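You operate a simulated robot arm through the tools that you are given. There is no shell and no other tool. Be economical: measure what you need, move in short steps, check, and stop when the job is done.

Carry out the task below with a simulated two-armed robot. There is one attempt and no reset: what you move stays moved.

## Task
Pick up the dirty strainer with one hand, pass it to the other hand and put it on the top of the carrier plate.

It is judged by the outcome, as a careful person would: the job done as asked, and still so three seconds after it is handed in. It fails if anything else is knocked over, pushed out of place, dropped, spilled or broken.

## Robot
Two 7-joint arms with two-finger parallel grippers on one trunk, on a base that drives. Base frame: it is fixed to the floor where the robot stands at the start and does not move with it; the origin is under the middle of the robot, x ahead of it, y to its left, z up. Units: m, rad, N and s.
The left shoulder is at the start at [0.05, 0.187, 1.01], the right one opposite. With the tool pointing down near the work surface each hand reaches from about 0.1 to 0.66 m from the robot's upright axis, wherever it stands, measured 20 degrees to its own side. Places, roughly: top of the carrier plate [-1.4, 0.8, 0.8]. Payload 3.43 kg a hand.
The TCP of each hand is the grasp point between the finger pads, 0.03 m short of the fingertips. In the tool frame z runs along the fingers and y along their closing line. Largest opening 0.094 m; finger width 0.028, thickness 0.01; the body of the gripper, 0.05 by 0.096 m, starts 0.055 m behind the TCP.
Orientation is told as [roll, pitch, yaw] about the base's x, y, z axes, in that order, counted from this pose: with the fingers straight down and closing along the base's y, the tool's x points along the base's -x, its y along +y and its z along -z.

## Interface
- The arms move only by the tool play_rows. It takes "left_increments", "right_increments" or both (then of equal length, played together; a hand with none holds still); each is a list that holds one entry, the list of rows, each a list of 6 numbers: the shift along the tool's x, y, z in m, then the turn, a rotation vector about the tool's x, y, z in degrees. In form: [[[dx, dy, dz, rx, ry, rz], ...]]. A call has 1 to 12 rows; each row shifts and turns the commanded pose from where the row before left it, along the tool's axes as they then stand. "left_grip" and "right_grip" are, for a hand that has rows, the opening in per cent of the stroke, from 0 (shut) to 100 (fully open), set as the call begins (left out, the last holds). Each row takes 0.2 s and may step no farther than 0.05 m and 0.15 rad from the row before; otherwise, or with a gripper value out of range, the whole call is refused. A pose out of reach is approached as far as the arm can. The call stops where the force on the tool passes 40 N (or 10 N more than at its start, if that is more) or the arm is blocked; 0.2 s more then pass. The fingers move at their own pace (about 0.153 m/s each) and stop on an object; they squeeze with about 44 N. The grip force told is the motor's: it shows also when the fingers shut on nothing. Time passes only in rows, and 0.2 s behind the last, so rows that do not move let the fingers close. The reply holds the time, the measured pose of the TCP, the force on the tool along the base axes, the opening and the grip force, in the units named above and with some noise, with the torque about the TCP (base axes, N m) and any sound that the robot's microphone picked up, and new pictures: "show" is both (left out), scene, wrist or none (wrist: the cameras of the hands that moved).
- Cameras (640 x 400 px; columns grow to the right, rows downward): "scene" is now at [0.1443, -0.0283, 1.1813]; the picture's right is [-0.30, -0.95, 0.00], its down [-0.46, 0.14, -0.88] and it looks along [0.84, -0.26, -0.48] (base axes); focal length 257 px, centre (320, 200). "left" rides on the left gripper at [0.076, -0.014, -0.102] in its tool frame; the picture's right is [0.18, 0.98, 0.00], its down [-0.75, 0.14, -0.64] and it looks along [-0.63, 0.12, 0.77] (tool axes); focal length 243 px, centre (320, 200). "right" rides on the right gripper at [0.076, 0.014, -0.102] in its tool frame; the picture's right is [-0.18, 0.98, 0.00], its down [-0.75, -0.14, -0.64] and it looks along [-0.63, -0.12, 0.77] (tool axes); focal length 243 px, centre (320, 200). There is no depth. A picture from a camera that has moved, and an enlarged one, comes with that camera's place and axes in the base frame and with its lens.
- move_column(by): slides the trunk up (or, below 0, down) by that many m; the arms and the scene camera ride with it, the base frame stays. It gives what a move gives, with no picture.
- steer(legs): drives the robot by 1 to 6 legs, each [ahead, left, turn to the left] in m, m and rad, along the robot's own axes; the way and the turn of a leg run together, so that a leg with both is an arc; at most 1.5 m and 3.142 rad a leg. The arms and the cameras ride along, it lands a little off, and it stops where it bumps. It gives what a move gives, and a new picture of the scene camera.
- pan_tilt(pan, tilt): turns the head with the scene camera to pan (to the left, within 1.396 rad either way) and tilt (down, from -0.506 to 1.204), counted from straight ahead of the robot. It gives what a move gives, and a new picture of the scene camera.
- inspect(camera, box): a new picture of the part [left, top, right, bottom] of that camera's present view, enlarged. No time passes.
- close_job(): hands the job in; it is judged then, once.

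Go step by step. Nothing tells you exact positions but the pictures and the camera data: compare them with the known pose of the tool, close in by small moves and look again before you grip or let go. The budget is 120 turns and 260 pictures, counting those below and the enlarged ones. Unless the task says otherwise, let go and move clear before handing in, and close with one line.

The tools are called after "Emit:" by a JSON object that holds its "fn" and its "kwargs". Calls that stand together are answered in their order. play_rows: Moves the arms, as the interface text tells. Its arguments: {"type":"object","properties":{"left_increments":{"type":"array"},"left_grip":{"type":"number"},"right_increments":{"type":"array"},"right_grip":{"type":"number"},"show":{"type":"string","enum":["both","scene","wrist","none"]}},"required":[]} The other tools are called the same way: move_column (by) slides the trunk up or down; steer (legs) drives the base; pan_tilt (pan, tilt) turns the head that bears the scene camera; inspect (camera, box) takes an enlarged picture of a part of a camera's view; close_job () hands the job in.

At the start:

```text
clock: 0.0
left_eef_pos: [0.4587, 0.0438, 1.0616]
left_ee_rot: [0.001, 0.001, 0.002]
left_force: [0.0, -0.9, 0.7]
left_moment: [-0.01, -0.01, 0.0]
left_finger_gap: 0.0941
left_finger_force: 0.1
right_eef_pos: [0.4242, -0.3646, 1.0574]
right_ee_rot: [-0.001, 0.0, 0.0]
right_force: [-0.5, 0.2, 0.3]
right_moment: [0.0, 0.01, 0.01]
right_finger_gap: 0.0939
right_finger_force: 0.0
trunk travel left (down, up): [-0.225, 0.207]
robot x, y, heading: [0.0033, 0.0006, -0.004]
head pan, tilt: [-0.302, 0.501]
```

scene: 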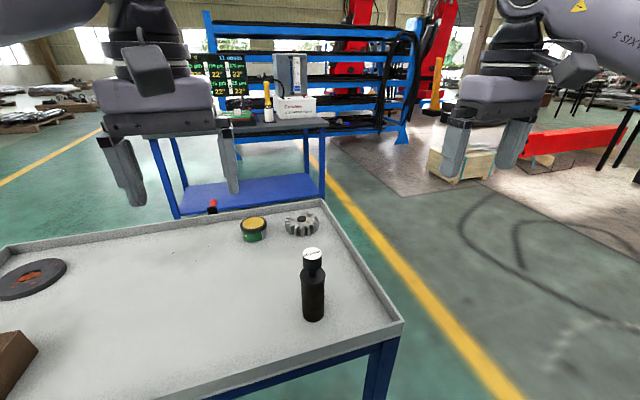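
right: 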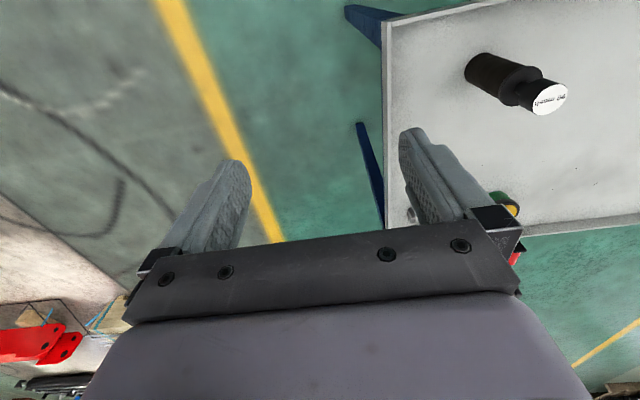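
left: 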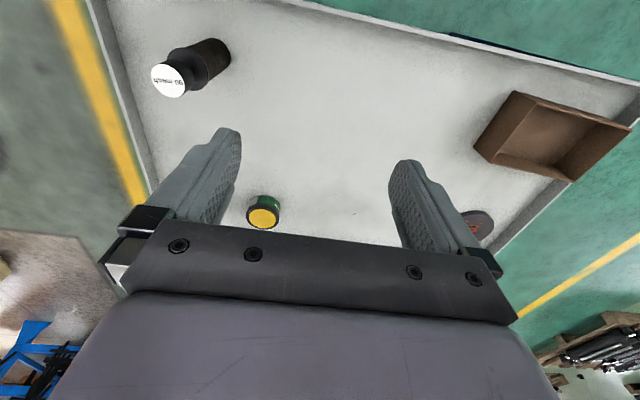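

I see a tray table with a black bottle-like item, a gear, a green/yellow piece, a disc and a box. I'll look closer and around.

Emit:
{"fn": "inspect", "kwargs": {"camera": "left", "box": [130, 20, 290, 120]}}

Emit:
{"fn": "pan_tilt", "kwargs": {"pan": 0.3, "tilt": 0.8}}

```text
4.00 times, centred on (210, 70) of left
camera zoom: at [0.3814, 0.0286, 1.1637], right [-0.19, 0.98, 0.0], down [0.75, 0.14, 0.64], along [0.63, 0.12, -0.77], focal length 970 px, centre (760, 720)
```

zoom: 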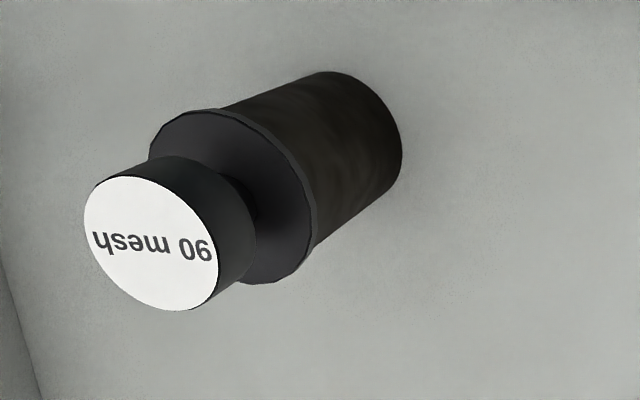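

```text
clock: 1.0
left_eef_pos: [0.4582, 0.0434, 1.0609]
left_ee_rot: [-0.001, 0.0, 0.002]
left_force: [1.1, 0.0, 0.4]
left_moment: [-0.04, 0.01, -0.01]
left_finger_gap: 0.094
left_finger_force: 0.1
right_eef_pos: [0.4229, -0.3647, 1.0593]
right_ee_rot: [0.0, 0.001, 0.0]
right_force: [-0.3, 0.2, -0.1]
right_moment: [0.0, -0.03, -0.03]
right_finger_gap: 0.094
right_finger_force: 0.0
trunk travel left (down, up): [-0.225, 0.207]
robot x, y, heading: [-0.0042, -0.0017, 0.0]
head pan, tilt: [0.3, 0.799]
camera scene: at [0.1346, 0.0226, 1.1556], right [0.29, -0.96, 0.0], down [-0.68, -0.21, -0.7], along [0.67, 0.21, -0.72], focal length 257 px, centre (320, 200)
```

scene: 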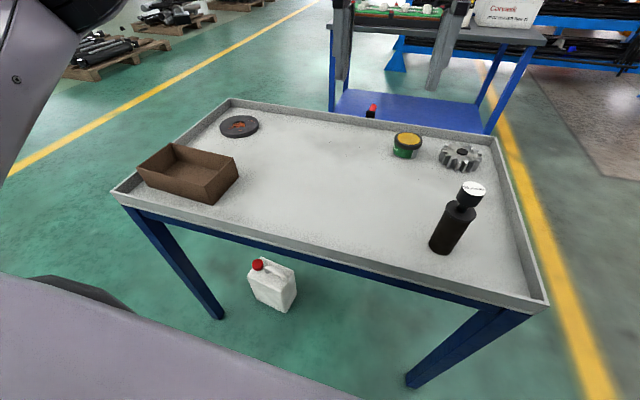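

The black "90 mesh" cylinder with a knob is the strainer, top centre at about (0.48, -0.116, 0.884), standing on a tray at z≈0.73. Now I look toward the carrier plate.

Emit:
{"fn": "pan_tilt", "kwargs": {"pan": 1.396, "tilt": 0.2}}

Emit:
{"fn": "inspect", "kwargs": {"camera": "right", "box": [440, 30, 600, 130]}}

```text
clock: 2.3
left_eef_pos: [0.4592, 0.0436, 1.0609]
left_ee_rot: [0.0, 0.0, 0.0]
left_force: [0.1, 0.4, 0.2]
left_moment: [-0.02, -0.05, 0.02]
left_finger_gap: 0.0938
left_finger_force: 0.1
right_eef_pos: [0.4232, -0.3643, 1.058]
right_ee_rot: [-0.001, 0.001, 0.002]
right_force: [0.1, -0.5, 1.2]
right_moment: [0.04, 0.01, -0.03]
right_finger_gap: 0.0941
right_finger_force: 0.1
trunk travel left (down, up): [-0.225, 0.207]
robot x, y, heading: [0.0001, 0.001, -0.002]
head pan, tilt: [1.396, 0.201]
camera scene: at [0.0738, 0.0906, 1.2092], right [0.98, -0.17, 0.0], down [-0.03, -0.2, -0.98], along [0.17, 0.96, -0.2], focal length 257 px, centre (320, 200)
```

scene: 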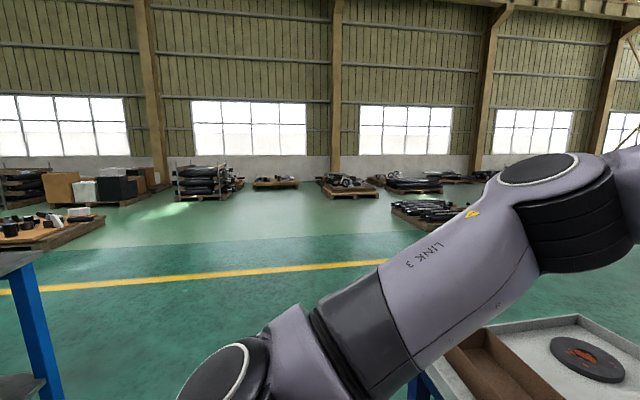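

```text
4.00 times, centred on (520, 80) of right
camera zoom: at [0.3465, -0.3498, 1.1603], right [0.18, 0.98, 0.0], down [0.75, -0.14, 0.64], along [0.63, -0.12, -0.77], focal length 970 px, centre (-480, 680)
```

zoom: 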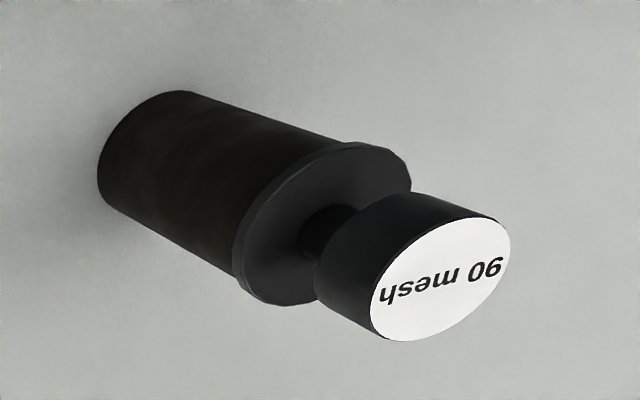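

Carrier is behind me, to look at later. Plan: the right hand takes the strainer body at a slant, the left takes the knob from above, then I drive. First I orient the right hand and clear the left.

Emit:
{"fn": "play_rows", "kwargs": {"right_increments": [[[0, 0, 0, 0, 0, -8], [0, 0, 0, 0, 0, -8], [0, 0, 0, 0, 0, -8], [0, 0, 0, 0, 0, -8], [0, 0, 0, 0, 0, -8], [0, 0, 0, 0, -7.5, 0], [0, 0, 0, 0, -7.5, 0], [0, 0, 0, 0, -7.5, 0], [0, 0, 0, 0, -7.5, 0], [0, 0, 0, 0, -7.5, 0], [0, 0, 0, 0, -7.5, 0]]], "left_increments": [[[0, 0.03, 0, 0, 0, 0], [0, 0.03, 0, 0, 0, 0], [0, 0.03, 0, 0, 0, 0], [0, 0.03, 0, 0, 0, 0], [0, 0.03, 0, 0, 0, 0], [0, 0, 0, 0, 0, 0], [0, 0, 0, 0, 0, 0], [0, 0, 0, 0, 0, 0], [0, 0, 0, 0, 0, 0], [0, 0, 0, 0, 0, 0], [0, 0, 0, 0, 0, 0]]], "show": "wrist"}}

Emit:
{"fn": "pan_tilt", "kwargs": {"pan": -0.1, "tilt": 0.9}}

```text
clock: 4.7
left_eef_pos: [0.4602, 0.1955, 1.0596]
left_ee_rot: [0.0, 0.0, 0.004]
left_force: [0.1, -0.3, 0.2]
left_moment: [0.0, -0.01, 0.01]
left_finger_gap: 0.0942
left_finger_force: 0.0
right_eef_pos: [0.3895, -0.3128, 1.0378]
right_ee_rot: [0.009, -0.783, 0.687]
right_force: [-0.2, 0.5, 1.2]
right_moment: [-0.03, -0.01, 0.02]
right_finger_gap: 0.0941
right_finger_force: 0.1
right hand out of reach, approached as far as the arm can: row 4, 5
trunk travel left (down, up): [-0.225, 0.207]
robot x, y, heading: [0.0013, 0.0005, -0.0]
head pan, tilt: [1.396, 0.201]
camera right: at [0.2834, -0.3821, 1.0563], right [-0.53, 0.84, 0.14], down [0.16, -0.06, 0.99], along [0.84, 0.54, -0.1], focal length 243 px, centre (320, 200)
camera left: at [0.3832, 0.18, 1.1632], right [-0.19, 0.98, 0.0], down [0.75, 0.14, 0.64], along [0.63, 0.12, -0.77], focal length 243 px, centre (320, 200)
```

right: 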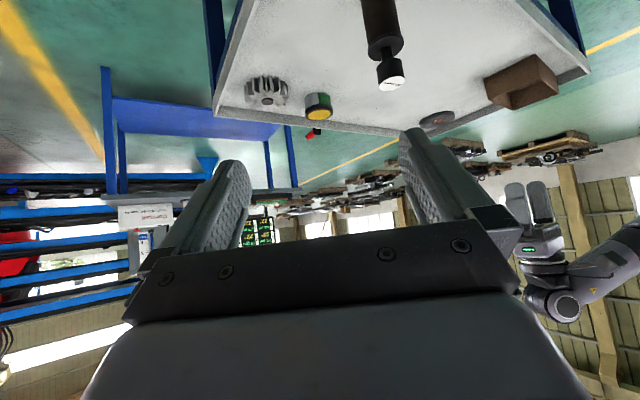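
left: 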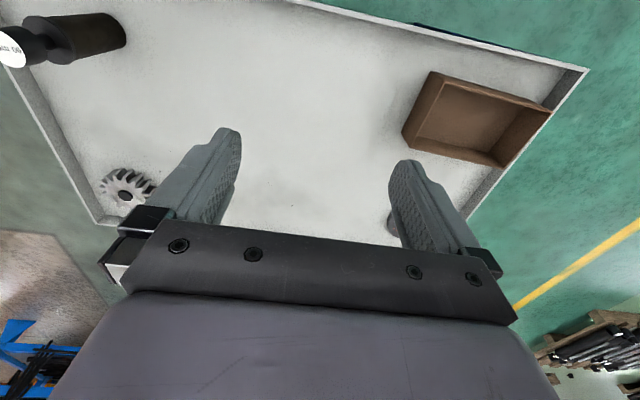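

```text
clock: 6.3
left_eef_pos: [0.4592, 0.1942, 1.0612]
left_ee_rot: [0.0, 0.0, 0.002]
left_force: [0.8, 0.4, 1.1]
left_moment: [-0.04, -0.01, 0.02]
left_finger_gap: 0.094
left_finger_force: 0.0
right_eef_pos: [0.3891, -0.3113, 1.0379]
right_ee_rot: [0.01, -0.784, 0.69]
right_force: [0.5, 0.0, -0.6]
right_moment: [0.0, 0.01, -0.02]
right_finger_gap: 0.094
right_finger_force: 0.0
trunk travel left (down, up): [-0.225, 0.207]
robot x, y, heading: [0.0026, 0.0001, 0.004]
head pan, tilt: [-0.099, 0.901]
camera scene: at [0.1326, -0.0086, 1.1477], right [-0.1, -1.0, 0.0], down [-0.78, 0.08, -0.62], along [0.62, -0.06, -0.78], focal length 257 px, centre (320, 200)
```

scene: 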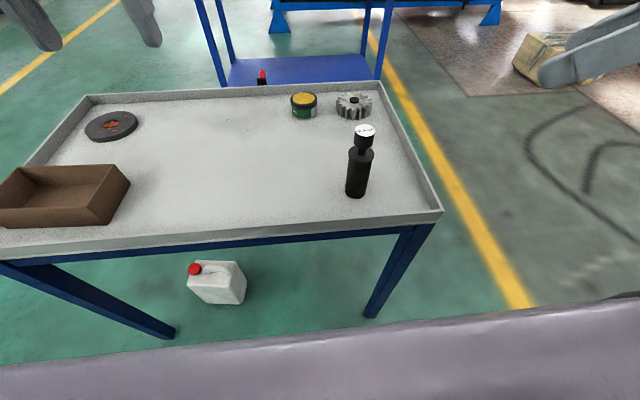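

Strainer axis at about (0.482, -0.119), flange at z≈0.835. Moving the right hand to a pre-grasp 0.15 m back along its axis.

Emit:
{"fn": "play_rows", "kwargs": {"right_increments": [[[0.0084, 0.018, 0.033, 0, 0, 0], [0.0084, 0.018, 0.033, 0, 0, 0], [0.0084, 0.018, 0.033, 0, 0, 0], [0.0084, 0.018, 0.033, 0, 0, 0], [0.0084, 0.018, 0.033, 0, 0, 0], [0, 0, 0, 0, 0, 0]]], "right_grip": 100}}

```text
clock: 7.7
left_eef_pos: [0.4597, 0.1944, 1.0616]
left_ee_rot: [0.001, -0.001, 0.003]
left_force: [1.1, -0.3, -0.4]
left_moment: [-0.01, -0.01, 0.0]
left_finger_gap: 0.0941
left_finger_force: 0.0
right_eef_pos: [0.4017, -0.1879, 0.8917]
right_ee_rot: [0.0, -0.786, 0.697]
right_force: [-0.1, 0.0, -1.2]
right_moment: [0.06, 0.04, -0.01]
right_finger_gap: 0.094
right_finger_force: 0.0
trunk travel left (down, up): [-0.225, 0.207]
robot x, y, heading: [-0.0018, 0.0004, -0.004]
head pan, tilt: [-0.099, 0.901]
camera scene: at [0.1326, -0.0087, 1.1477], right [-0.1, -1.0, 0.0], down [-0.78, 0.08, -0.62], along [0.62, -0.06, -0.78], focal length 257 px, centre (320, 200)
camera right: at [0.2946, -0.2584, 0.9095], right [-0.53, 0.84, 0.13], down [0.15, -0.06, 0.99], along [0.83, 0.54, -0.1], focal length 243 px, centre (320, 200)
```

scene: 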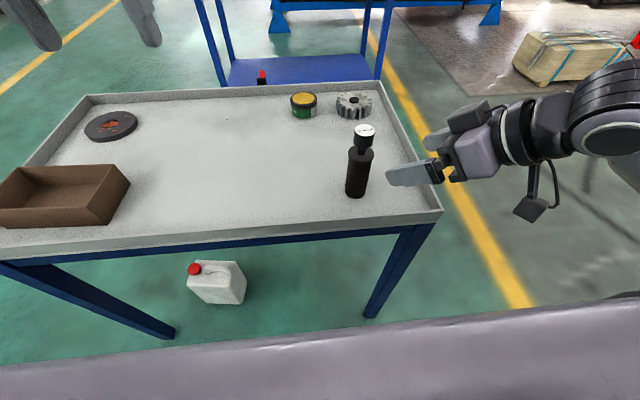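
right: 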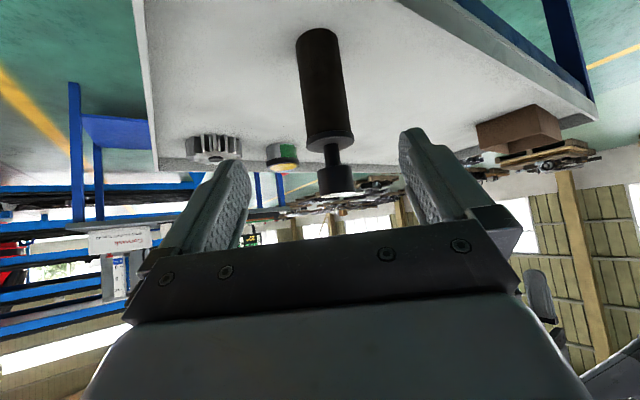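

Alignment in the wrist view is within a few millimetres. Advancing halfway, then checking the camera block's clearance to the rim.

Emit:
{"fn": "play_rows", "kwargs": {"right_increments": [[[0, 0.003, 0.03, 0, 0, 0], [0, 0, 0.03, 0, 0, 0], [0, 0, 0.03, 0, 0, 0], [0, 0, 0, 0, 0, 0]]]}}

Emit:
{"fn": "inspect", "kwargs": {"camera": "scene", "box": [320, 80, 560, 230]}}

```text
clock: 8.7
left_eef_pos: [0.4587, 0.1941, 1.0599]
left_ee_rot: [0.001, -0.001, 0.003]
left_force: [-1.2, -0.5, 0.5]
left_moment: [-0.03, 0.01, 0.0]
left_finger_gap: 0.0938
left_finger_force: 0.1
right_eef_pos: [0.4468, -0.1489, 0.8283]
right_ee_rot: [0.001, -0.786, 0.697]
right_force: [0.3, -0.5, -0.2]
right_moment: [0.01, 0.0, 0.01]
right_finger_gap: 0.0938
right_finger_force: 0.0
trunk travel left (down, up): [-0.225, 0.207]
robot x, y, heading: [0.0004, 0.0008, 0.004]
head pan, tilt: [-0.099, 0.901]
camera scene: at [0.1326, -0.0087, 1.1477], right [-0.1, -1.0, 0.0], down [-0.78, 0.08, -0.62], along [0.62, -0.06, -0.78], focal length 257 px, centre (320, 200)
camera right: at [0.3401, -0.2177, 0.8463], right [-0.53, 0.84, 0.13], down [0.15, -0.06, 0.99], along [0.83, 0.54, -0.1], focal length 243 px, centre (320, 200)
```

scene: 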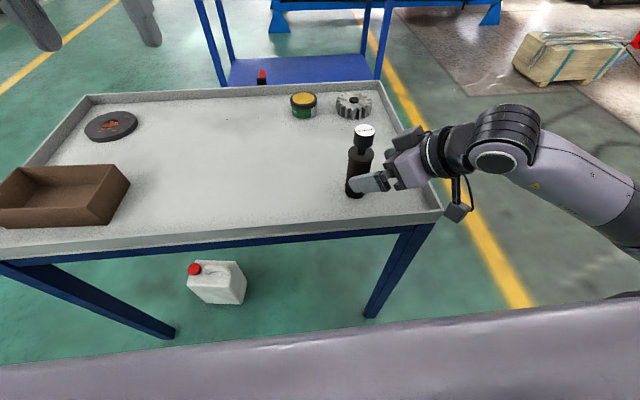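
right: 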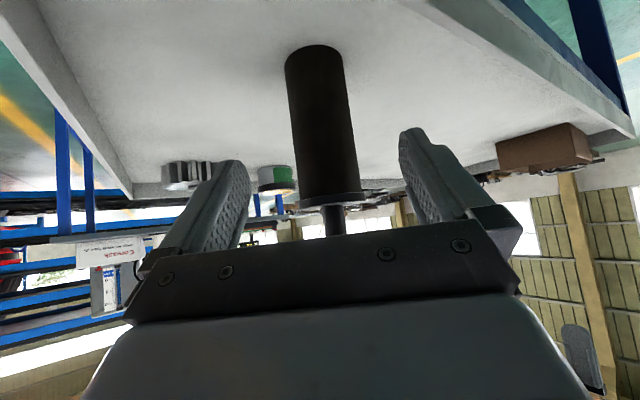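

```text
2.67 times, centred on (440, 155) of scene
camera zoom: at [0.1326, -0.0087, 1.1477], right [-0.1, -1.0, 0.0], down [-0.78, 0.08, -0.62], along [0.62, -0.06, -0.78], focal length 685 px, centre (0, 320)
```

zoom: 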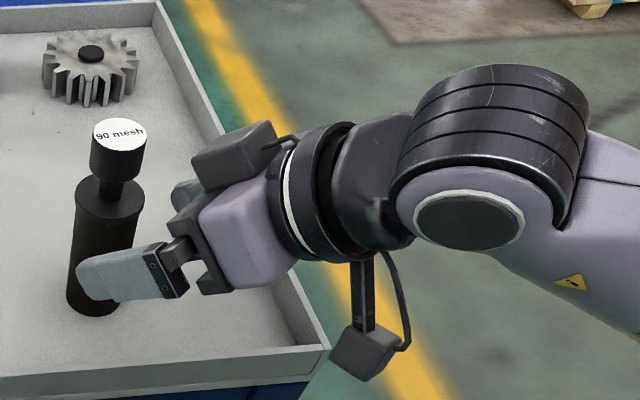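

Clear enough; the block passes about 1.5 cm above the rim. Advance the last 6 cm in small steps, then check.

Emit:
{"fn": "play_rows", "kwargs": {"right_increments": [[[0, 0, 0.02, 0, 0, 0], [0, 0, 0.02, 0, 0, 0], [0, 0, 0.02, 0, 0, 0], [0, 0, 0, 0, 0, 0]]]}}

Emit:
{"fn": "inspect", "kwargs": {"camera": "scene", "box": [320, 80, 560, 230]}}

```text
clock: 9.7
left_eef_pos: [0.4595, 0.1946, 1.0617]
left_ee_rot: [0.002, 0.0, 0.002]
left_force: [0.2, 0.0, 0.3]
left_moment: [0.02, -0.04, 0.0]
left_finger_gap: 0.094
left_finger_force: 0.0
right_eef_pos: [0.4794, -0.1191, 0.787]
right_ee_rot: [0.001, -0.786, 0.698]
right_force: [-0.7, 0.2, -0.2]
right_moment: [-0.01, -0.01, 0.0]
right_finger_gap: 0.0941
right_finger_force: 0.0
trunk travel left (down, up): [-0.225, 0.207]
robot x, y, heading: [0.0028, -0.0002, 0.0]
head pan, tilt: [-0.099, 0.901]
camera scene: at [0.1326, -0.0087, 1.1477], right [-0.1, -1.0, 0.0], down [-0.78, 0.08, -0.62], along [0.62, -0.06, -0.78], focal length 257 px, centre (320, 200)
camera right: at [0.3724, -0.1881, 0.804], right [-0.53, 0.84, 0.13], down [0.15, -0.06, 0.99], along [0.83, 0.54, -0.1], focal length 243 px, centre (320, 200)
```

scene: 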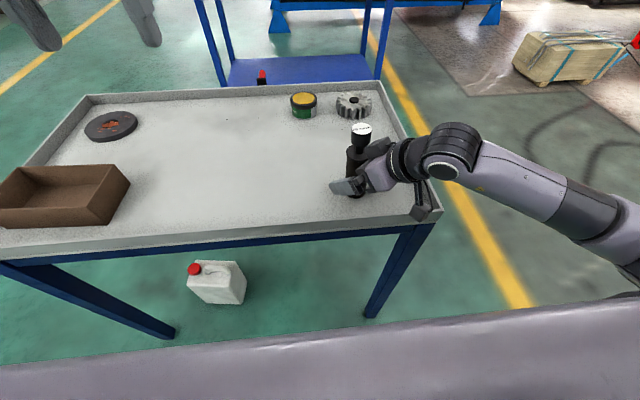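
right: 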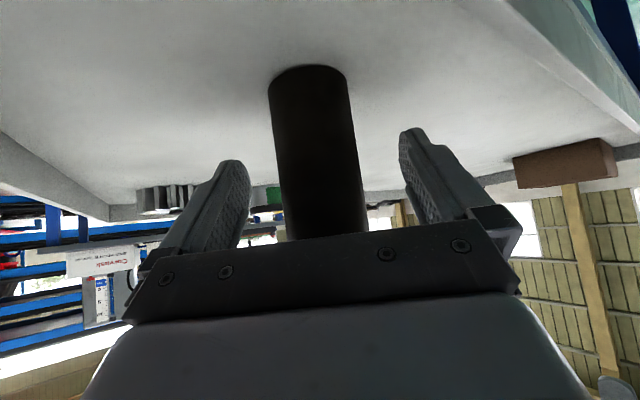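

```text
2.67 times, centred on (440, 155) of scene
camera zoom: at [0.1326, -0.0087, 1.1477], right [-0.1, -1.0, 0.0], down [-0.78, 0.08, -0.62], along [0.62, -0.06, -0.78], focal length 685 px, centre (0, 320)
```

zoom: 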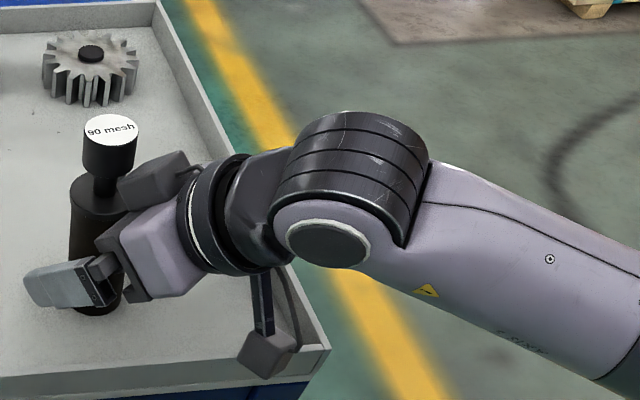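

The upper block on the hand appears to have just nudged the strainer's shoulder by about 5 mm. I back off horizontally 12 mm and check it stands straight before gripping.

Emit:
{"fn": "play_rows", "kwargs": {"right_increments": [[[0.0085, 0, -0.0085, 0, 0, 0], [0, 0, 0, 0, 0, 0]]], "show": "wrist"}}

Emit:
{"fn": "inspect", "kwargs": {"camera": "scene", "box": [320, 100, 440, 220]}}

```text
clock: 10.3
left_eef_pos: [0.4597, 0.1949, 1.0618]
left_ee_rot: [0.0, 0.0, 0.002]
left_force: [-0.6, -0.4, 0.3]
left_moment: [0.02, -0.01, 0.02]
left_finger_gap: 0.0936
left_finger_force: 0.1
right_eef_pos: [0.4694, -0.124, 0.7862]
right_ee_rot: [0.0, -0.787, 0.696]
right_force: [0.5, -1.1, 0.2]
right_moment: [0.01, -0.02, -0.01]
right_finger_gap: 0.0939
right_finger_force: 0.1
trunk travel left (down, up): [-0.225, 0.207]
robot x, y, heading: [0.0027, -0.0012, -0.004]
head pan, tilt: [-0.099, 0.901]
camera right: at [0.3627, -0.1959, 0.8037], right [-0.53, 0.84, 0.13], down [0.15, -0.06, 0.99], along [0.83, 0.54, -0.1], focal length 243 px, centre (320, 200)
```

right: 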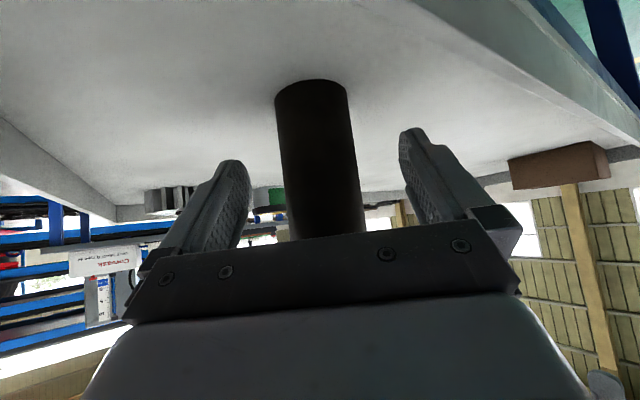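

```text
3.33 times, centred on (380, 160) of scene
camera zoom: at [0.1326, -0.0087, 1.1477], right [-0.1, -1.0, 0.0], down [-0.78, 0.08, -0.62], along [0.62, -0.06, -0.78], focal length 856 px, centre (120, 333)
```

zoom: 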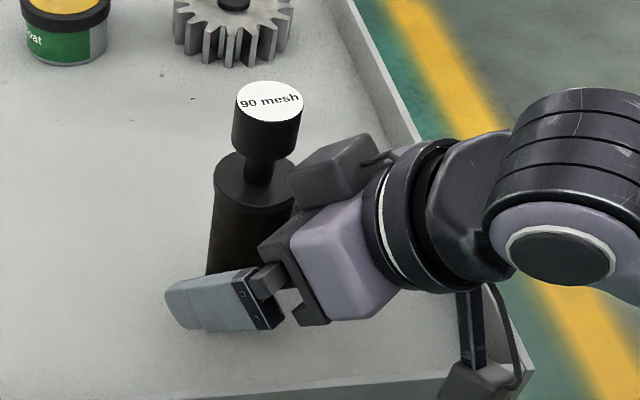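

It stands straight. Closing the right gripper on the body.

Emit:
{"fn": "play_rows", "kwargs": {"right_increments": [[[0, 0, 0, 0, 0, 0], [0, 0, 0, 0, 0, 0], [0, 0, 0, 0, 0, 0], [0, 0, 0, 0, 0, 0]]], "right_grip": 0, "show": "wrist"}}

Emit:
{"fn": "inspect", "kwargs": {"camera": "scene", "box": [320, 100, 440, 220]}}

```text
clock: 11.3
left_eef_pos: [0.4592, 0.1946, 1.0608]
left_ee_rot: [0.0, 0.0, 0.001]
left_force: [0.8, -0.1, 0.0]
left_moment: [-0.01, -0.03, 0.02]
left_finger_gap: 0.094
left_finger_force: 0.1
right_eef_pos: [0.4684, -0.1267, 0.7869]
right_ee_rot: [0.0, -0.785, 0.698]
right_force: [-0.5, 0.3, -0.1]
right_moment: [0.04, 0.01, 0.05]
right_finger_gap: 0.0446
right_finger_force: 44.3
trunk travel left (down, up): [-0.225, 0.207]
robot x, y, heading: [0.0032, -0.0014, 0.004]
head pan, tilt: [-0.099, 0.901]
camera right: at [0.3627, -0.1961, 0.8037], right [-0.53, 0.84, 0.13], down [0.15, -0.06, 0.99], along [0.83, 0.54, -0.1], focal length 243 px, centre (320, 200)
```

right: 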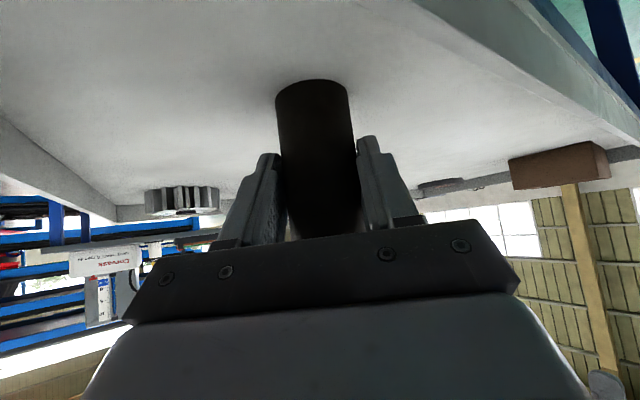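

```text
3.33 times, centred on (380, 160) of scene
camera zoom: at [0.1326, -0.0087, 1.1477], right [-0.1, -1.0, 0.0], down [-0.78, 0.08, -0.62], along [0.62, -0.06, -0.78], focal length 856 px, centre (120, 333)
```

zoom: 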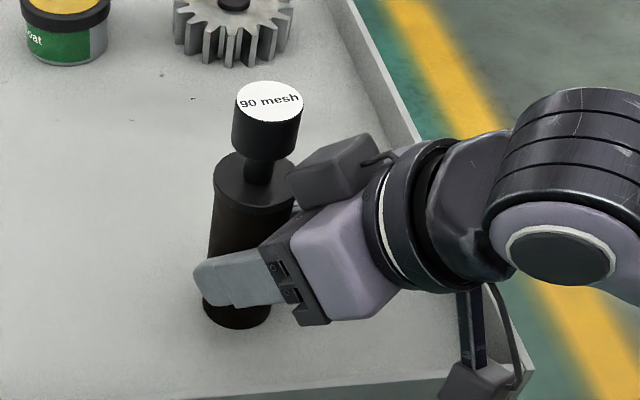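

Gripped (44.6 mm). Lifting straight up.

Emit:
{"fn": "play_rows", "kwargs": {"right_increments": [[[-0.007, 0, -0.007, 0, 0, 0], [-0.014, 0, -0.014, 0, 0, 0], [-0.0247, 0, -0.0247, 0, 0, 0], [-0.0247, 0, -0.0247, 0, 0, 0], [-0.0247, 0, -0.0247, 0, 0, 0], [-0.0247, 0, -0.0247, 0, 0, 0], [0, 0, 0, 0, 0, 0]]]}}

```text
clock: 12.9
left_eef_pos: [0.4606, 0.1955, 1.0605]
left_ee_rot: [-0.001, 0.0, 0.001]
left_force: [0.0, -0.1, 0.0]
left_moment: [-0.01, -0.03, 0.01]
left_finger_gap: 0.0938
left_finger_force: 0.0
right_eef_pos: [0.4715, -0.1276, 0.9564]
right_ee_rot: [0.0, -0.786, 0.699]
right_force: [0.1, 0.4, -1.6]
right_moment: [0.01, 0.02, -0.03]
right_finger_gap: 0.0447
right_finger_force: 44.4
trunk travel left (down, up): [-0.225, 0.207]
robot x, y, heading: [-0.0009, 0.0, -0.002]
head pan, tilt: [-0.099, 0.901]
camera scene: at [0.1327, -0.0087, 1.1476], right [-0.1, -1.0, 0.0], down [-0.78, 0.08, -0.62], along [0.62, -0.06, -0.78], focal length 257 px, centre (320, 200)
camera right: at [0.3644, -0.1974, 0.9738], right [-0.53, 0.84, 0.13], down [0.15, -0.06, 0.99], along [0.83, 0.54, -0.1], focal length 243 px, centre (320, 200)
```

scene: 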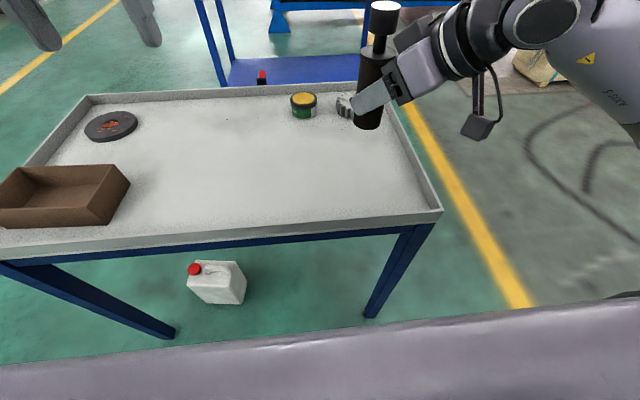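
right: 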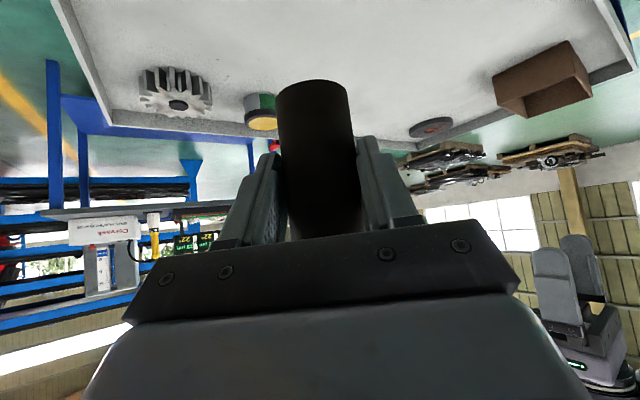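

Strainer held upright. I bring it to the centre a bit lower, while turning the left hand to match (yaw 40°, leaning 15° away) and raising it.

Emit:
{"fn": "play_rows", "kwargs": {"right_increments": [[[-0.0007, 0.019, 0.022, 0, 0, 0], [-0.0007, 0.019, 0.022, 0, 0, 0], [-0.0007, 0.019, 0.022, 0, 0, 0], [-0.0007, 0.019, 0.022, 0, 0, 0], [0, 0, 0, 0, 0, 0], [0, 0, 0, 0, 0, 0], [0, 0, 0, 0, 0, 0], [0, 0, 0, 0, 0, 0]]], "left_increments": [[[0, 0, -0.015, 0, 0, -8], [0, 0, -0.015, 0, 0, -8], [0, 0, -0.015, 0, 0, -8], [0, 0, -0.015, 0, 0, -8], [0, 0, -0.015, 0, 0, -8], [0, 0, 0, 0, 7.5, 0], [0, 0, 0, 0, 7.5, 0], [0, 0, 0, 0, 0, 0]]], "show": "none"}}

Emit:
{"fn": "pan_tilt", "kwargs": {"pan": 0.1, "tilt": 0.5}}

Emit:
{"fn": "inspect", "kwargs": {"camera": "left", "box": [0, 0, 640, 400]}}

```text
clock: 14.7
left_eef_pos: [0.4584, 0.194, 1.1363]
left_ee_rot: [-0.001, 0.261, 0.699]
left_force: [0.0, -0.4, 1.2]
left_moment: [0.02, 0.01, 0.03]
left_finger_gap: 0.0942
left_finger_force: 0.0
right_eef_pos: [0.4699, -0.027, 0.8952]
right_ee_rot: [0.001, -0.786, 0.698]
right_force: [0.8, 0.2, -0.2]
right_moment: [-0.01, 0.0, -0.03]
right_finger_gap: 0.0448
right_finger_force: 44.2
trunk travel left (down, up): [-0.225, 0.207]
robot x, y, heading: [-0.0006, -0.0003, -0.001]
head pan, tilt: [-0.099, 0.901]
```

```text
clock: 15.6
left_eef_pos: [0.4582, 0.1939, 1.1361]
left_ee_rot: [0.0, 0.262, 0.7]
left_force: [0.9, 0.0, -0.7]
left_moment: [0.01, -0.04, 0.01]
left_finger_gap: 0.0942
left_finger_force: 0.0
right_eef_pos: [0.47, -0.0265, 0.8946]
right_ee_rot: [0.0, -0.785, 0.698]
right_force: [0.7, -0.3, -0.8]
right_moment: [-0.07, 0.0, -0.01]
right_finger_gap: 0.0448
right_finger_force: 44.2
trunk travel left (down, up): [-0.225, 0.207]
robot x, y, heading: [0.0027, 0.0003, 0.0]
head pan, tilt: [0.099, 0.499]
camera scene: at [0.1481, 0.0078, 1.1814], right [0.1, -1.0, 0.0], down [-0.48, -0.05, -0.88], along [0.87, 0.09, -0.48], focal length 257 px, centre (320, 200)
```

scene: 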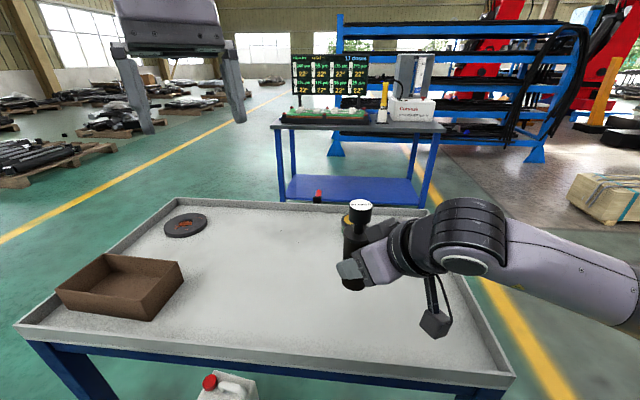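

```text
1.00 times, centred on (320, 200) of left (not enlarged: the box is as wide or as high as the picture)
camera zoom: at [0.4304, 0.152, 1.2546], right [-0.77, 0.64, 0.05], down [0.59, 0.68, 0.43], along [0.24, 0.35, -0.9], focal length 243 px, centre (320, 200)
```

zoom: 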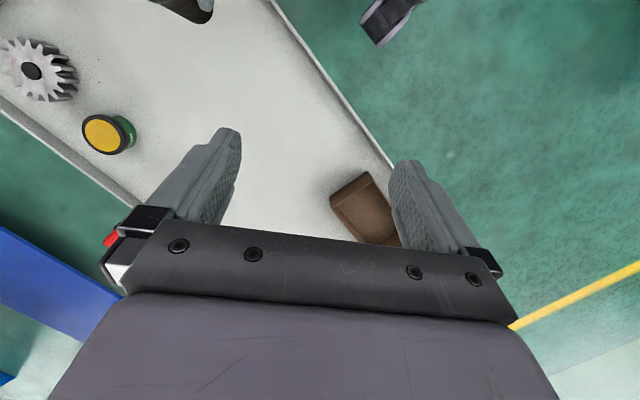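

Knob top at about (0.487, -0.020, 0.991). Moving the left hand to 13 cm above it along its axis.

Emit:
{"fn": "play_rows", "kwargs": {"left_increments": [[[0.0121, -0.0304, 0.007, 0, 0, 0], [0.0121, -0.0304, 0.007, 0, 0, 0], [0.0121, -0.0304, 0.007, 0, 0, 0], [0.0121, -0.0304, 0.007, 0, 0, 0], [0.0121, -0.0304, 0.007, 0, 0, 0], [0.0121, -0.0304, 0.007, 0, 0, 0], [0, 0, 0, 0, 0, 0]]]}}

```text
clock: 17.2
left_eef_pos: [0.4853, 0.0276, 1.1061]
left_ee_rot: [-0.002, 0.262, 0.698]
left_force: [-1.2, 0.5, -0.5]
left_moment: [0.05, 0.0, 0.01]
left_finger_gap: 0.0939
left_finger_force: 0.1
left hand out of reach, approached as far as the arm can: row 4, 5, 6
right_eef_pos: [0.4704, -0.0266, 0.8945]
right_ee_rot: [0.0, -0.786, 0.698]
right_force: [-0.3, 0.8, 0.0]
right_moment: [0.0, 0.01, -0.03]
right_finger_gap: 0.044
right_finger_force: 43.9
trunk travel left (down, up): [-0.225, 0.207]
robot x, y, heading: [0.0013, 0.002, 0.002]
head pan, tilt: [0.099, 0.499]
camera scene: at [0.148, 0.0077, 1.1815], right [0.1, -1.0, 0.0], down [-0.48, -0.05, -0.88], along [0.87, 0.09, -0.48], focal length 257 px, centre (320, 200)
camera left: at [0.458, -0.0135, 1.2257], right [-0.77, 0.64, 0.05], down [0.59, 0.68, 0.43], along [0.24, 0.35, -0.9], focal length 243 px, centre (320, 200)
```

scene: 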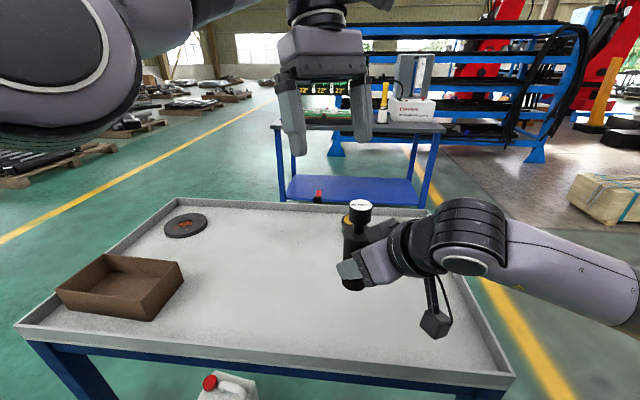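
left: 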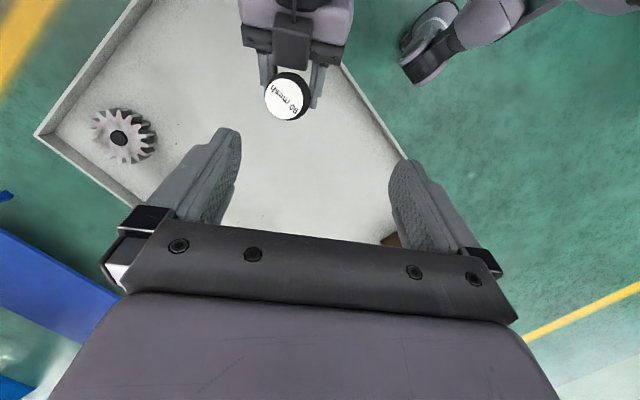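

The left arm ran short of reach, so I bring the strainer closer with the right hand and adjust the left.

Emit:
{"fn": "play_rows", "kwargs": {"right_increments": [[[0.0025, 0.035, -0.0025, 0, 0, 0], [0.0025, 0.035, -0.0025, 0, 0, 0], [0, 0, 0, 0, 0, 0]]], "left_increments": [[[0.0015, 0.0165, -0.003, 0, 0, 0], [0.0015, 0.0165, -0.003, 0, 0, 0], [0, 0, 0, 0, 0, 0]]]}}

Emit:
{"fn": "inspect", "kwargs": {"camera": "scene", "box": [240, 80, 480, 300]}}

```text
clock: 18.0
left_eef_pos: [0.4623, 0.0525, 1.1141]
left_ee_rot: [-0.002, 0.26, 0.699]
left_force: [0.9, -0.3, -0.1]
left_moment: [-0.01, 0.04, 0.02]
left_finger_gap: 0.0941
left_finger_force: 0.0
right_eef_pos: [0.4186, 0.0212, 0.8958]
right_ee_rot: [0.0, -0.785, 0.697]
right_force: [-0.6, -0.4, -1.1]
right_moment: [0.0, 0.01, 0.0]
right_finger_gap: 0.0444
right_finger_force: 43.8
trunk travel left (down, up): [-0.225, 0.207]
robot x, y, heading: [-0.0013, -0.0025, 0.004]
head pan, tilt: [0.099, 0.499]
camera scene: at [0.1481, 0.0078, 1.1815], right [0.1, -1.0, 0.0], down [-0.48, -0.05, -0.88], along [0.87, 0.09, -0.48], focal length 257 px, centre (320, 200)
camera right: at [0.3118, -0.0488, 0.9129], right [-0.53, 0.84, 0.13], down [0.15, -0.06, 0.99], along [0.83, 0.54, -0.1], focal length 243 px, centre (320, 200)
camera left: at [0.4351, 0.0115, 1.2324], right [-0.77, 0.64, 0.05], down [0.59, 0.68, 0.43], along [0.24, 0.35, -0.9], focal length 243 px, centre (320, 200)
```

scene: 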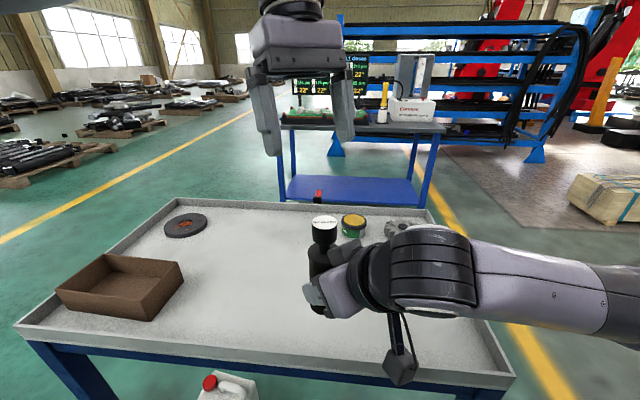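
right: 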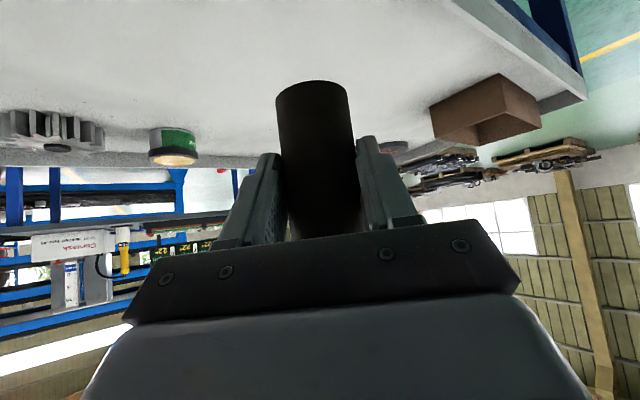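
left: 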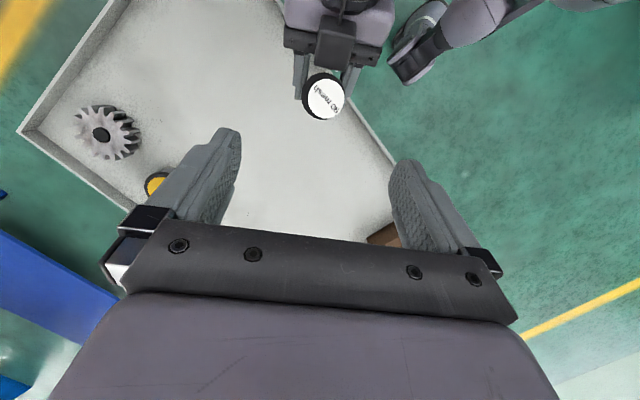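

```text
1.82 times, centred on (360, 190) of scene
camera zoom: at [0.1481, 0.0078, 1.1815], right [0.1, -1.0, 0.0], down [-0.48, -0.05, -0.88], along [0.87, 0.09, -0.48], focal length 467 px, centre (247, 218)
```

zoom: 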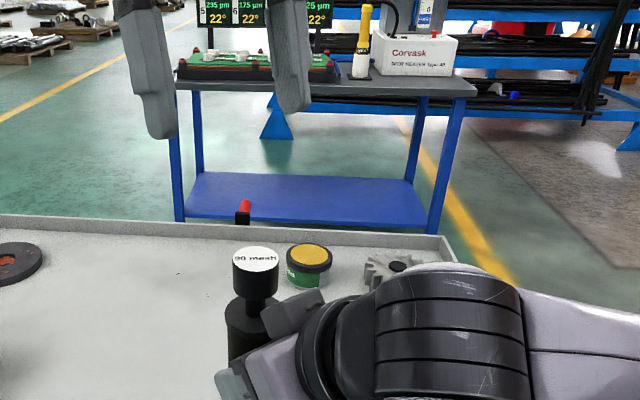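

Knob top triangulates to (0.431, 0.030, 0.992). Descending the left hand along its axis by 9 cm first, then checking.

Emit:
{"fn": "play_rows", "kwargs": {"left_increments": [[[0.003, 0.003, 0.02, 0, 0, 0], [0, 0, 0.025, 0, 0, 0], [0, 0, 0.025, 0, 0, 0], [0, 0, 0.02, 0, 0, 0], [0, 0, 0, 0, 0, 0]]], "left_grip": 80}}

Emit:
{"fn": "inspect", "kwargs": {"camera": "scene", "box": [240, 120, 440, 320]}}

```text
clock: 19.2
left_eef_pos: [0.4408, 0.0389, 1.0278]
left_ee_rot: [-0.002, 0.262, 0.7]
left_force: [0.7, -0.4, 0.7]
left_moment: [-0.05, -0.02, 0.02]
left_finger_gap: 0.0751
left_finger_force: 0.1
right_eef_pos: [0.4182, 0.0222, 0.8953]
right_ee_rot: [0.001, -0.787, 0.699]
right_force: [0.2, -0.4, -1.1]
right_moment: [0.0, 0.01, 0.03]
right_finger_gap: 0.0442
right_finger_force: 44.3
trunk travel left (down, up): [-0.225, 0.207]
robot x, y, heading: [0.0016, 0.0013, 0.005]
head pan, tilt: [0.099, 0.499]
camera scene: at [0.1481, 0.0078, 1.1815], right [0.1, -1.0, 0.0], down [-0.48, -0.05, -0.88], along [0.87, 0.09, -0.48], focal length 257 px, centre (320, 200)
camera left: at [0.413, -0.0032, 1.1466], right [-0.77, 0.64, 0.05], down [0.59, 0.68, 0.43], along [0.24, 0.35, -0.9], focal length 243 px, centre (320, 200)
```

scene: 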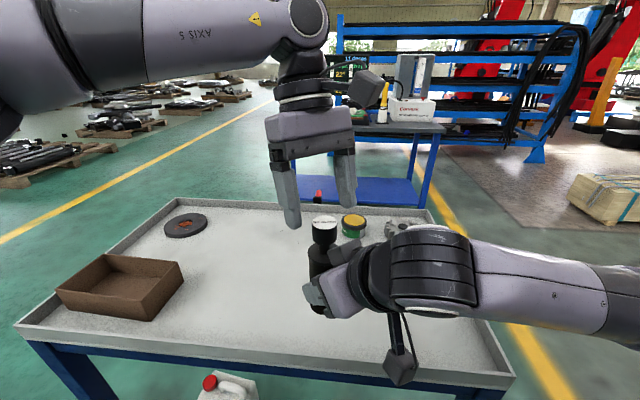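
left: 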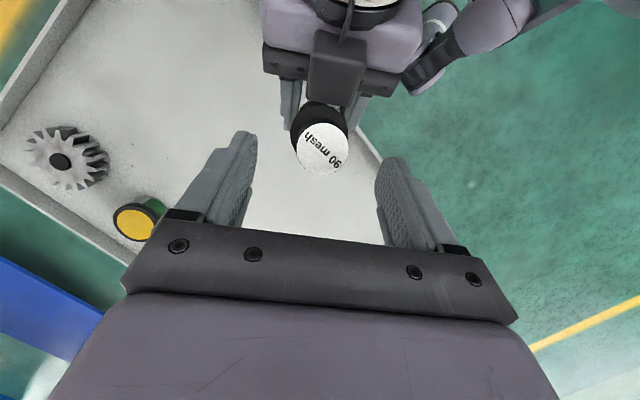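

```text
2.00 times, centred on (340, 220) of scene
camera zoom: at [0.1481, 0.0078, 1.1815], right [0.1, -1.0, 0.0], down [-0.48, -0.05, -0.88], along [0.87, 0.09, -0.48], focal length 513 px, centre (280, 160)
```

zoom: 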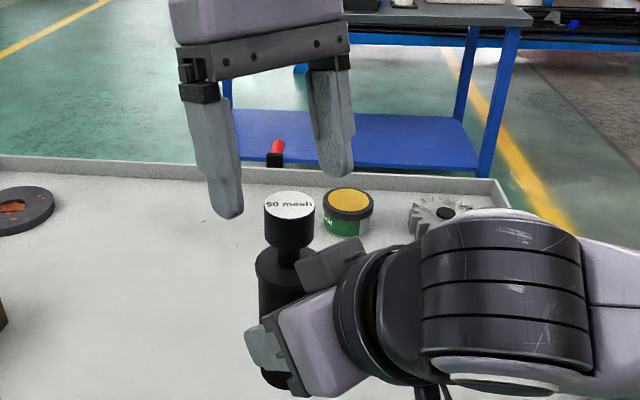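

Well centred. Descending the remaining 3.8 cm.

Emit:
{"fn": "play_rows", "kwargs": {"left_increments": [[[0, 0, 0.013, 0, 0, 0], [0, 0, 0.013, 0, 0, 0], [0, 0, 0.012, 0, 0, 0], [0, 0, 0, 0, 0, 0]]], "show": "wrist"}}

Emit:
{"fn": "inspect", "kwargs": {"camera": "scene", "box": [270, 140, 390, 260]}}

```text
clock: 20.2
left_eef_pos: [0.4338, 0.0319, 0.9922]
left_ee_rot: [-0.002, 0.262, 0.7]
left_force: [0.5, 0.1, 0.3]
left_moment: [0.01, 0.0, -0.02]
left_finger_gap: 0.0751
left_finger_force: 0.3
right_eef_pos: [0.4179, 0.0203, 0.8953]
right_ee_rot: [0.001, -0.786, 0.697]
right_force: [-0.9, -0.7, -0.7]
right_moment: [0.01, 0.01, 0.0]
right_finger_gap: 0.0441
right_finger_force: 43.6
trunk travel left (down, up): [-0.225, 0.207]
robot x, y, heading: [-0.001, -0.0031, 0.002]
head pan, tilt: [0.099, 0.499]
camera left: at [0.4056, -0.0095, 1.1101], right [-0.77, 0.64, 0.05], down [0.59, 0.68, 0.43], along [0.24, 0.35, -0.9], focal length 243 px, centre (320, 200)
```

left: 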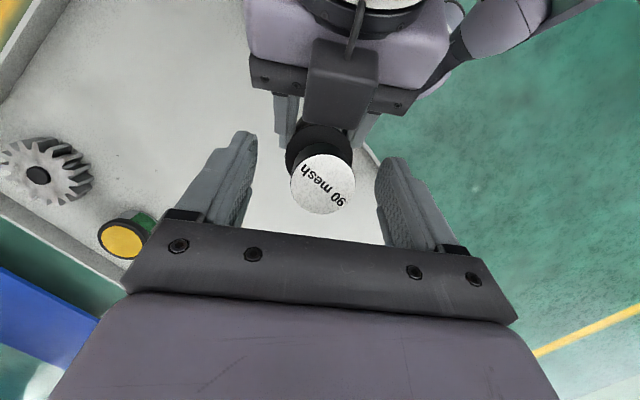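

```text
3.33 times, centred on (330, 200) of scene
camera zoom: at [0.1481, 0.0078, 1.1815], right [0.1, -1.0, 0.0], down [-0.48, -0.05, -0.88], along [0.87, 0.09, -0.48], focal length 856 px, centre (287, 200)
```

zoom: 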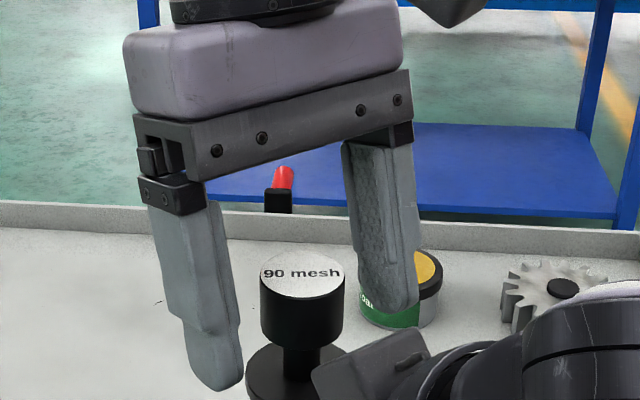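

Fingers straddle the knob. Closing the left gripper.

Emit:
{"fn": "play_rows", "kwargs": {"left_increments": [[[0, 0.001, 0.002, 0, 0, 0], [0, 0, 0, 0, 0, 0], [0, 0, 0, 0, 0, 0], [0, 0, 0, 0, 0, 0]]], "left_grip": 0, "show": "wrist"}}

Emit:
{"fn": "inspect", "kwargs": {"camera": "scene", "box": [270, 140, 390, 260]}}

```text
clock: 21.2
left_eef_pos: [0.4329, 0.032, 0.9895]
left_ee_rot: [-0.002, 0.262, 0.701]
left_force: [1.6, 1.3, 5.8]
left_moment: [-0.03, 0.22, 0.1]
left_finger_gap: 0.0329
left_finger_force: 44.6
right_eef_pos: [0.4193, 0.0215, 0.8934]
right_ee_rot: [0.0, -0.784, 0.697]
right_force: [-1.9, -2.6, -6.8]
right_moment: [0.24, -0.26, -0.11]
right_finger_gap: 0.0438
right_finger_force: 44.0
trunk travel left (down, up): [-0.225, 0.207]
robot x, y, heading: [-0.002, 0.001, -0.0]
head pan, tilt: [0.099, 0.499]
camera left: at [0.4046, -0.0092, 1.1083], right [-0.77, 0.64, 0.05], down [0.59, 0.68, 0.43], along [0.24, 0.35, -0.9], focal length 243 px, centre (320, 200)
```

left: 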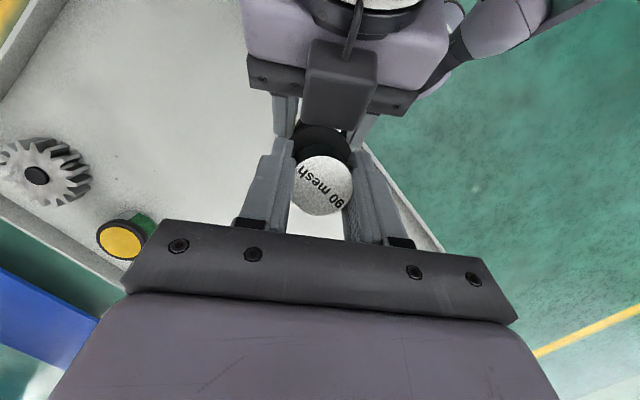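

```text
3.33 times, centred on (330, 200) of scene
camera zoom: at [0.1481, 0.0078, 1.1815], right [0.1, -1.0, 0.0], down [-0.48, -0.05, -0.88], along [0.87, 0.09, -0.48], focal length 856 px, centre (287, 200)
```

zoom: 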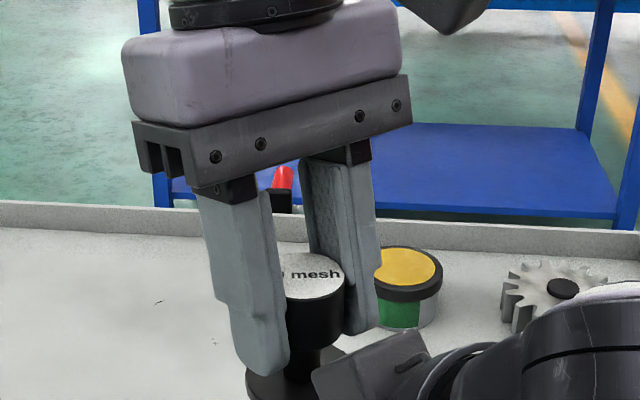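

Left hand holds the knob (32.9 mm). Releasing with the right, pausing, then withdrawing it backwards.

Emit:
{"fn": "play_rows", "kwargs": {"right_increments": [[[0, 0, 0, 0, 0, 0], [0, 0, 0, 0, 0, 0], [0, 0, 0, 0, 0, 0]]], "right_grip": 100, "show": "scene"}}

Emit:
{"fn": "inspect", "kwargs": {"camera": "right", "box": [0, 0, 640, 400]}}

```text
clock: 22.0
left_eef_pos: [0.4319, 0.0316, 0.9879]
left_ee_rot: [-0.001, 0.263, 0.7]
left_force: [0.5, -0.3, 0.5]
left_moment: [-0.05, 0.01, 0.02]
left_finger_gap: 0.0328
left_finger_force: 43.7
right_eef_pos: [0.419, 0.0222, 0.8933]
right_ee_rot: [-0.001, -0.785, 0.697]
right_force: [0.0, 0.3, 0.3]
right_moment: [0.01, 0.0, 0.02]
right_finger_gap: 0.0938
right_finger_force: 0.2
trunk travel left (down, up): [-0.225, 0.207]
robot x, y, heading: [0.0015, 0.0013, 0.003]
head pan, tilt: [0.099, 0.499]
camera scene: at [0.1481, 0.0078, 1.1815], right [0.1, -1.0, 0.0], down [-0.48, -0.05, -0.88], along [0.87, 0.09, -0.48], focal length 257 px, centre (320, 200)
```

scene: 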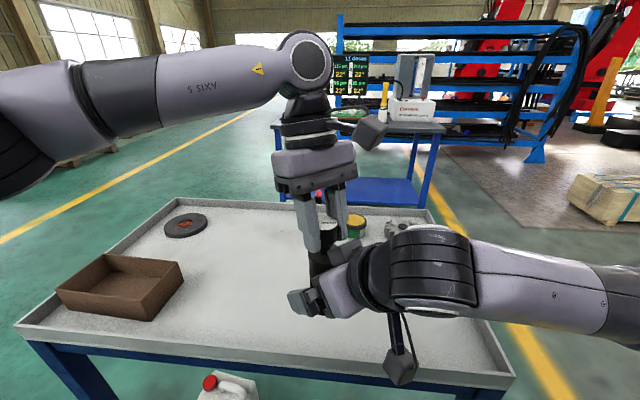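

```text
1.00 times, centred on (320, 200) of right (not enlarged: the box is as wide or as high as the picture)
camera zoom: at [0.312, -0.0488, 0.9129], right [-0.53, 0.84, 0.13], down [0.15, -0.06, 0.99], along [0.83, 0.54, -0.1], focal length 243 px, centre (320, 200)
```

zoom: 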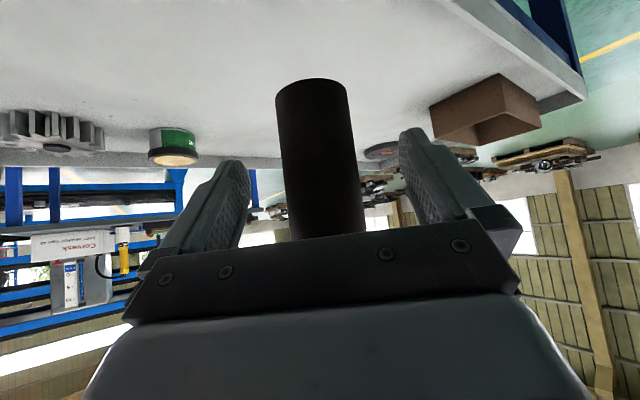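

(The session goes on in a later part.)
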